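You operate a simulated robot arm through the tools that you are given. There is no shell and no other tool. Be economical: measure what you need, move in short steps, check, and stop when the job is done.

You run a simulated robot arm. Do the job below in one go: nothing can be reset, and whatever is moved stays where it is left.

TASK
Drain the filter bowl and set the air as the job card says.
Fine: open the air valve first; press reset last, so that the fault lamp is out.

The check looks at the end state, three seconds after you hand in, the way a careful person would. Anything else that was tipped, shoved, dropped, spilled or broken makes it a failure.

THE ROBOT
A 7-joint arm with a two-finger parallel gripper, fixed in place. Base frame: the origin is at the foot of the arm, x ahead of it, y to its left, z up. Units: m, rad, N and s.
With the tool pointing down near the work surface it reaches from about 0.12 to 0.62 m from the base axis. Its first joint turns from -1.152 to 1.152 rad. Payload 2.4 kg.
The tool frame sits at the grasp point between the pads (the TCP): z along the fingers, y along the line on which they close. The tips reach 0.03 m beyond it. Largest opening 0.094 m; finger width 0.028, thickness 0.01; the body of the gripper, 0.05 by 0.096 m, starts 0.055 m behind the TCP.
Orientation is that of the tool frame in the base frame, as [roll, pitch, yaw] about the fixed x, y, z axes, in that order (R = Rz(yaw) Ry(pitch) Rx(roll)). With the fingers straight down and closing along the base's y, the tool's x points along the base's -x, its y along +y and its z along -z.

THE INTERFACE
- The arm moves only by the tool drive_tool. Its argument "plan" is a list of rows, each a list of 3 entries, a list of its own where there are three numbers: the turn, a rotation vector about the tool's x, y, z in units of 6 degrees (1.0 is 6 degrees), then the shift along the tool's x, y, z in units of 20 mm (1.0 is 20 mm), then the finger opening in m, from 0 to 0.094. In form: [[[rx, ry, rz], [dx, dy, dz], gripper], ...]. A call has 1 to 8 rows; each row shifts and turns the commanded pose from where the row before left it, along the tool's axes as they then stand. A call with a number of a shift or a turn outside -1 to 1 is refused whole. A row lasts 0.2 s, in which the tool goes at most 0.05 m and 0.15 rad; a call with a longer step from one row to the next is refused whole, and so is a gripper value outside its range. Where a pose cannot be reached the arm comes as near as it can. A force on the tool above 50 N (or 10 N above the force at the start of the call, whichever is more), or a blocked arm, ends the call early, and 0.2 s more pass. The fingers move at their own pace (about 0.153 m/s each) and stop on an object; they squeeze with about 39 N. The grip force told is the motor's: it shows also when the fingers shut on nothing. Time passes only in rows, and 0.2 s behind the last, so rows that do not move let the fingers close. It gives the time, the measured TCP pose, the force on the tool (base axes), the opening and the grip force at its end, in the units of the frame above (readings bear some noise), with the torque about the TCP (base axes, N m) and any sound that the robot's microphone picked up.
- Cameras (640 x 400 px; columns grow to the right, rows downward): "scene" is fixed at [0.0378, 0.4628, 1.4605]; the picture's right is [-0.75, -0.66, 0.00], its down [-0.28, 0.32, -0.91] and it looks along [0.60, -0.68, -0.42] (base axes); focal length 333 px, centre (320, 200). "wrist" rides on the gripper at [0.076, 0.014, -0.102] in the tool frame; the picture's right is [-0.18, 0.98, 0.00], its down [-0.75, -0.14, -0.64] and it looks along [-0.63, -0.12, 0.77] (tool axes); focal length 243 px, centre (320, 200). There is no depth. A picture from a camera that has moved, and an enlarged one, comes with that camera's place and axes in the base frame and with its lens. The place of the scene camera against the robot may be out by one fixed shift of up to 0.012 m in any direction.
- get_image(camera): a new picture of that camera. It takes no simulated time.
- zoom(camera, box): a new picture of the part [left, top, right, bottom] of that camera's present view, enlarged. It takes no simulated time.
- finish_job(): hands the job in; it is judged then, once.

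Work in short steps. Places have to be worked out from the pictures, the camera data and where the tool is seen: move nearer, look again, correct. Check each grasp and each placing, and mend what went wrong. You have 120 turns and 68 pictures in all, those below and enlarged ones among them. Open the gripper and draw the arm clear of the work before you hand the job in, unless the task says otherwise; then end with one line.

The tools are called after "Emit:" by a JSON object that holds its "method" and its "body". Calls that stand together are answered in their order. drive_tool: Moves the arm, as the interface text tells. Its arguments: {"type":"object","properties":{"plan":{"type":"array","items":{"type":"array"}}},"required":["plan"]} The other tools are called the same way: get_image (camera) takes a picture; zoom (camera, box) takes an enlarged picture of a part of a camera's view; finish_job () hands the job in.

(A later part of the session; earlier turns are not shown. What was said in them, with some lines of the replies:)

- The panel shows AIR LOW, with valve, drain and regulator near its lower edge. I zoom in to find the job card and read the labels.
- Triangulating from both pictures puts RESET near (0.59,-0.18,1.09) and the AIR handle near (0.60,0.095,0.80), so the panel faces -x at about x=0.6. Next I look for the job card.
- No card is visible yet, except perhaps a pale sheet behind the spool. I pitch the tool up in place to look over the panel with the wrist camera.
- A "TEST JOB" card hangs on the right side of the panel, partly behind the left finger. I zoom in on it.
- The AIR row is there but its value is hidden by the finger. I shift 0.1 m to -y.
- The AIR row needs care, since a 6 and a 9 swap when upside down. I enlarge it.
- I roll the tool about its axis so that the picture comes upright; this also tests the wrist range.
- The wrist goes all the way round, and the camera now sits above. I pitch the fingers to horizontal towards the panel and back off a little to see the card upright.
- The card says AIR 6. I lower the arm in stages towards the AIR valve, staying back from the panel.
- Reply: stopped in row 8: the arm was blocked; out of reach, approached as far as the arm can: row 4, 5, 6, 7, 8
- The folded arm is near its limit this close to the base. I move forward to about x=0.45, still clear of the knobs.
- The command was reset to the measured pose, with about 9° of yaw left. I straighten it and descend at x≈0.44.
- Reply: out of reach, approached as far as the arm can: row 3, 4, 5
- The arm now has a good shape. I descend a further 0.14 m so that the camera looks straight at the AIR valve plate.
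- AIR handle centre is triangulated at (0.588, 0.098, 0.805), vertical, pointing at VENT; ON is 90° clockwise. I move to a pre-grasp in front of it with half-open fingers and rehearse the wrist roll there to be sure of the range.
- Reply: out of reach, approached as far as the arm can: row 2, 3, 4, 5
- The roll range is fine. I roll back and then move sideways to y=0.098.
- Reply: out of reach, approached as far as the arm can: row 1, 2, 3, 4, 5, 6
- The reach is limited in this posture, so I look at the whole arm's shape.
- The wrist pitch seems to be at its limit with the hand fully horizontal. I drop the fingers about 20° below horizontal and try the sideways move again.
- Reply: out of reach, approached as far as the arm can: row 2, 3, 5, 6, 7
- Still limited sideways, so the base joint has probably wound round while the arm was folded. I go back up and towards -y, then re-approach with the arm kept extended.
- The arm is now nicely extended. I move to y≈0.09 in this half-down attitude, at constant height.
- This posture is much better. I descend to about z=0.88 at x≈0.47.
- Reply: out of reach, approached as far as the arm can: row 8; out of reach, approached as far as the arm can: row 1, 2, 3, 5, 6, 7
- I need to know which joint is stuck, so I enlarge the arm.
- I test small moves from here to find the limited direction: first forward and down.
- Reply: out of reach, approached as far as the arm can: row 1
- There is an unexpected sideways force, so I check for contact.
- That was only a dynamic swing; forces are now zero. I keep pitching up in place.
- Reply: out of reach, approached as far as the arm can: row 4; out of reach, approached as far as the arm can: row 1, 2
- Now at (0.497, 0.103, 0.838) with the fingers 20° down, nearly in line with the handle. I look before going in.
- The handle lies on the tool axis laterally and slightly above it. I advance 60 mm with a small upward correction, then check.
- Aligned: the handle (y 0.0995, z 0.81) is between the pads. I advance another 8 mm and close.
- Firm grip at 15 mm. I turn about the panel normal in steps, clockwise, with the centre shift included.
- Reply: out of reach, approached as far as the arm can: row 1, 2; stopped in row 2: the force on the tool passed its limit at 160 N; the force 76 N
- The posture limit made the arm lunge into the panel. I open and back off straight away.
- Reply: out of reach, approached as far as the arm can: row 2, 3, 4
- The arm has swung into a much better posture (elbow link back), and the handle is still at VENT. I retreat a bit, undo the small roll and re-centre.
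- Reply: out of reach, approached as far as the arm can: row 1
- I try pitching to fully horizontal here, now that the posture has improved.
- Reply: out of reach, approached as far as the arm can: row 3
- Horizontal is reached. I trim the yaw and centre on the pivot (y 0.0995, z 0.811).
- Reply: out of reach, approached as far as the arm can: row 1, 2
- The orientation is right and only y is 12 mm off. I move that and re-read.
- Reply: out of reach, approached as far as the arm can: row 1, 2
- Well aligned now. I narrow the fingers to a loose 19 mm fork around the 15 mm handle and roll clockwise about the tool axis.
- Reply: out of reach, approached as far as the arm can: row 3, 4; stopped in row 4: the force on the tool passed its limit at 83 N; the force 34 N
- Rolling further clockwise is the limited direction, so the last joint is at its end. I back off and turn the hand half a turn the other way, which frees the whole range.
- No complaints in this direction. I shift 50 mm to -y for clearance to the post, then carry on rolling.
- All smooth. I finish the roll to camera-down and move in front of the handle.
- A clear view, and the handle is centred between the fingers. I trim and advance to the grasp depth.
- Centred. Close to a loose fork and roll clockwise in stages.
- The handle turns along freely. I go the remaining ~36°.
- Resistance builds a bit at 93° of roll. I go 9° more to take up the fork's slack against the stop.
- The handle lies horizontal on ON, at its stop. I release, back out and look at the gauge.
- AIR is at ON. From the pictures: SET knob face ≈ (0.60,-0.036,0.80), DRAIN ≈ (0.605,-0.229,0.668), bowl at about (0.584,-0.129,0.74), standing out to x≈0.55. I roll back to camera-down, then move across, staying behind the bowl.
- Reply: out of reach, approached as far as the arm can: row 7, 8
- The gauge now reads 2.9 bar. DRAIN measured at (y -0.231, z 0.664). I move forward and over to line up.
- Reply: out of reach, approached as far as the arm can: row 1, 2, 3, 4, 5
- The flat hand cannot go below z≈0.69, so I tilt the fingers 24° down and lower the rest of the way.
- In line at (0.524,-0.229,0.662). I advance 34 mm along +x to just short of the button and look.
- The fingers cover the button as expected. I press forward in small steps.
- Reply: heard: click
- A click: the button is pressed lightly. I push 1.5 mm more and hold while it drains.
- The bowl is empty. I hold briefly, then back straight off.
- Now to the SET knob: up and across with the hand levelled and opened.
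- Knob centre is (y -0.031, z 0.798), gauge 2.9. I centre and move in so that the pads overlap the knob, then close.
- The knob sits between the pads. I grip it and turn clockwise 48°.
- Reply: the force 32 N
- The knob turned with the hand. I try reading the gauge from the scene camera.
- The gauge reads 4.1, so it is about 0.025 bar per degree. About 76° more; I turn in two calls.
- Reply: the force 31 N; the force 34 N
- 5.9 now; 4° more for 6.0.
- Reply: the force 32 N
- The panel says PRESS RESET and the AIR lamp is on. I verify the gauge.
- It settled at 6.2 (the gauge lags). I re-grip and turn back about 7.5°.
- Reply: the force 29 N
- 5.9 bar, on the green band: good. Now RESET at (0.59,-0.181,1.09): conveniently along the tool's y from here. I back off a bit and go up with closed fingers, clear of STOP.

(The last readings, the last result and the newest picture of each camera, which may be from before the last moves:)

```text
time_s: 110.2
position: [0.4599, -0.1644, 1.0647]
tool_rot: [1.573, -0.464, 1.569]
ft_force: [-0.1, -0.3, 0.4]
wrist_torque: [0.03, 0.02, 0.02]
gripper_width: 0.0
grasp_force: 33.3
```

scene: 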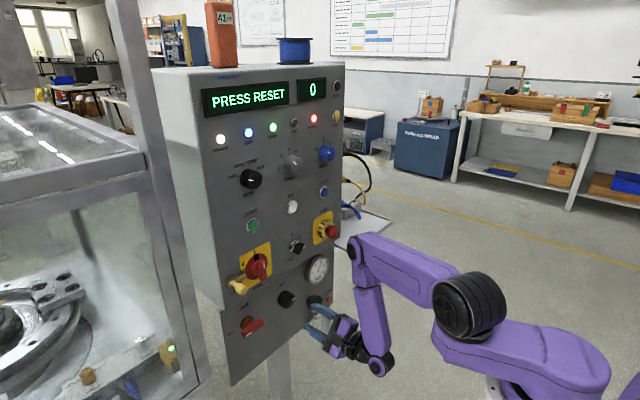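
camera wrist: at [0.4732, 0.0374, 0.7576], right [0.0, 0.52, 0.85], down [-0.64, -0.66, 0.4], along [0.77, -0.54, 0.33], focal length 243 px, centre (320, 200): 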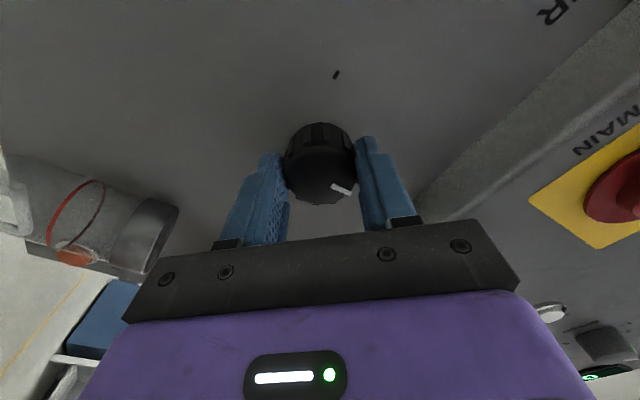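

Emit:
{"method": "drive_tool", "body": {"plan": [[[0, 0, 0], [-0.09, 0.75, 0], 0.0], [[0, 0, 0], [-0.09, 0.75, 0], 0.0], [[0, 0, 0], [0, 0, 0.8], 0.0], [[0, 0, 0], [0, 0, 0.8], 0.0], [[0, 0, 0], [0, 0, 0], 0.0]]}}

Emit:
{"method": "get_image", "body": {"camera": "wrist"}}

```text
time_s: 111.4
position: [0.4931, -0.1801, 1.0895]
tool_rot: [1.571, -0.459, 1.567]
ft_force: [0.1, -0.8, 0.1]
wrist_torque: [0.01, -0.01, 0.01]
gripper_width: 0.0
grasp_force: 32.8
```

```text
3 pictures are left
camera wrist: at [0.3907, -0.1187, 1.1364], right [0.0, -0.6, 0.8], down [-0.64, -0.61, -0.46], along [0.76, -0.51, -0.39], focal length 243 px, centre (320, 200)
```

wrist: 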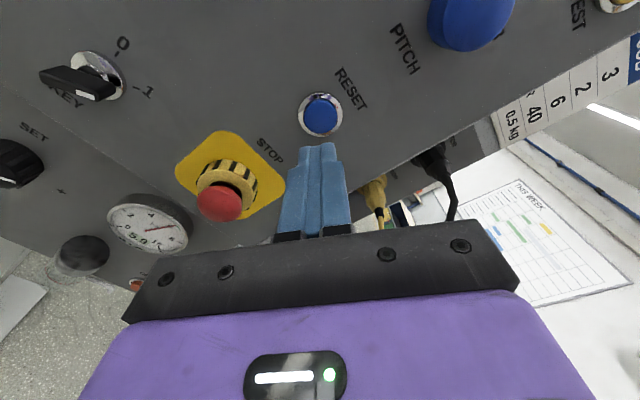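

RESET lies straight ahead on the tool axis, with STOP well to the side. I advance, then press in small steps.

Emit:
{"method": "drive_tool", "body": {"plan": [[[0, 0, 0], [0.05, 0.05, 0.7], 0.0], [[0, 0, 0], [0, 0, 0.7], 0.0], [[0, 0, 0], [0, 0, 0.7], 0.0], [[0, 0, 0], [0, 0, 0.2], 0.0], [[0, 0, 0], [0, 0, 0.2], 0.0]]}}

```text
time_s: 112.6
position: [0.5422, -0.1804, 1.0906]
tool_rot: [1.574, -0.459, 1.566]
ft_force: [-0.1, -0.1, 0.3]
wrist_torque: [-0.05, -0.02, 0.01]
gripper_width: 0.0
grasp_force: 32.8
```

Emit:
{"method": "drive_tool", "body": {"plan": [[[0, 0, 0], [0, 0, 0.2], 0.0], [[0, 0, 0], [0, 0, 0.2], 0.0], [[0, 0, 0], [0, 0, 0.15], 0.0], [[0, 0, 0], [0, 0, 0.15], 0.0]]}}

```text
time_s: 113.6
position: [0.5566, -0.1805, 1.0905]
tool_rot: [1.573, -0.46, 1.567]
ft_force: [-0.7, 1.0, -0.6]
wrist_torque: [-0.03, -0.03, 0.07]
gripper_width: 0.0001
grasp_force: 33.1
```

Emit:
{"method": "drive_tool", "body": {"plan": [[[0, 0, 0], [0, 0, 0.15], 0.0], [[0, 0, 0], [0, 0, 0.15], 0.0], [[0, 0, 0], [0, 0, 0.1], 0.0]]}}

```text
time_s: 114.4
position: [0.5633, -0.182, 1.0904]
tool_rot: [1.572, -0.461, 1.569]
ft_force: [-27.1, 3.9, 2.3]
wrist_torque: [-0.16, -0.16, 0.29]
gripper_width: 0.0
grasp_force: 33.6
heard: click
```

Click with 27 N: RESET is pressed. I back straight off and check the lamp.

Emit:
{"method": "drive_tool", "body": {"plan": [[[0, 0, 0], [0, 0, -0.3], 0.0], [[0, 0, 0], [0, 0, -0.7], 0.0], [[0, 0, 0], [0, 0, -1], 0.0], [[0, 0, 0], [0, 0, -1], 0.0], [[0, 0, 0], [0, 0, -1], 0.04], [[0, 0, 0], [0, 0, -0.5], 0.08]]}}

Emit:
{"method": "get_image", "body": {"camera": "scene"}}

```text
time_s: 115.8
position: [0.4743, -0.1796, 1.0915]
tool_rot: [1.572, -0.461, 1.569]
ft_force: [0.0, 0.4, 0.7]
wrist_torque: [0.0, 0.01, 0.02]
gripper_width: 0.0799
grasp_force: 0.0
```

```text
2 pictures are left
```

scene: 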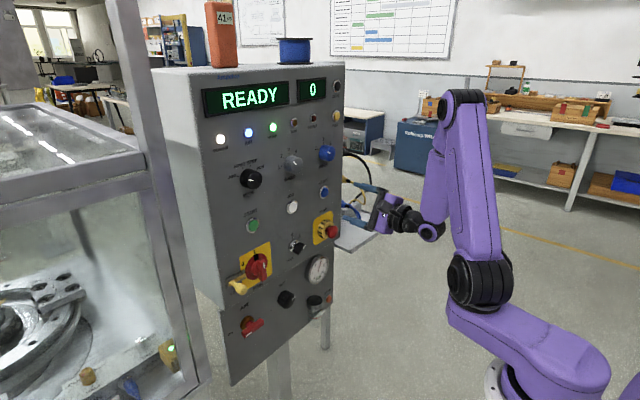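

The panel shows READY and the fault lamp is out. I check the gauge, valve and bowl once more.

Emit:
{"method": "zoom", "body": {"camera": "scene", "box": [230, 240, 350, 350]}}

```text
3.64 times, centred on (290, 295) of scene
camera zoom: at [0.0378, 0.4627, 1.4605], right [-0.75, -0.66, 0.0], down [-0.28, 0.32, -0.91], along [0.6, -0.68, -0.42], focal length 1210 px, centre (429, -146)
```

zoom: 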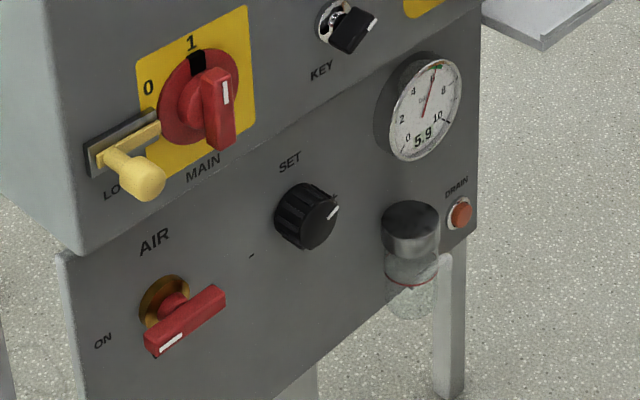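

Valve at ON, bowl empty, gauge steady at 5.9 on the green band, READY shown, gripper open and the arm clear. I hand the job in.

Emit:
{"method": "finish_job", "body": {}}

```text
The job is handed in.
```

The air valve is open, the filter bowl is drained, and the gauge reads 5.9 bar against the card's 6. I pressed reset last: the fault lamp is out and the panel shows READY.
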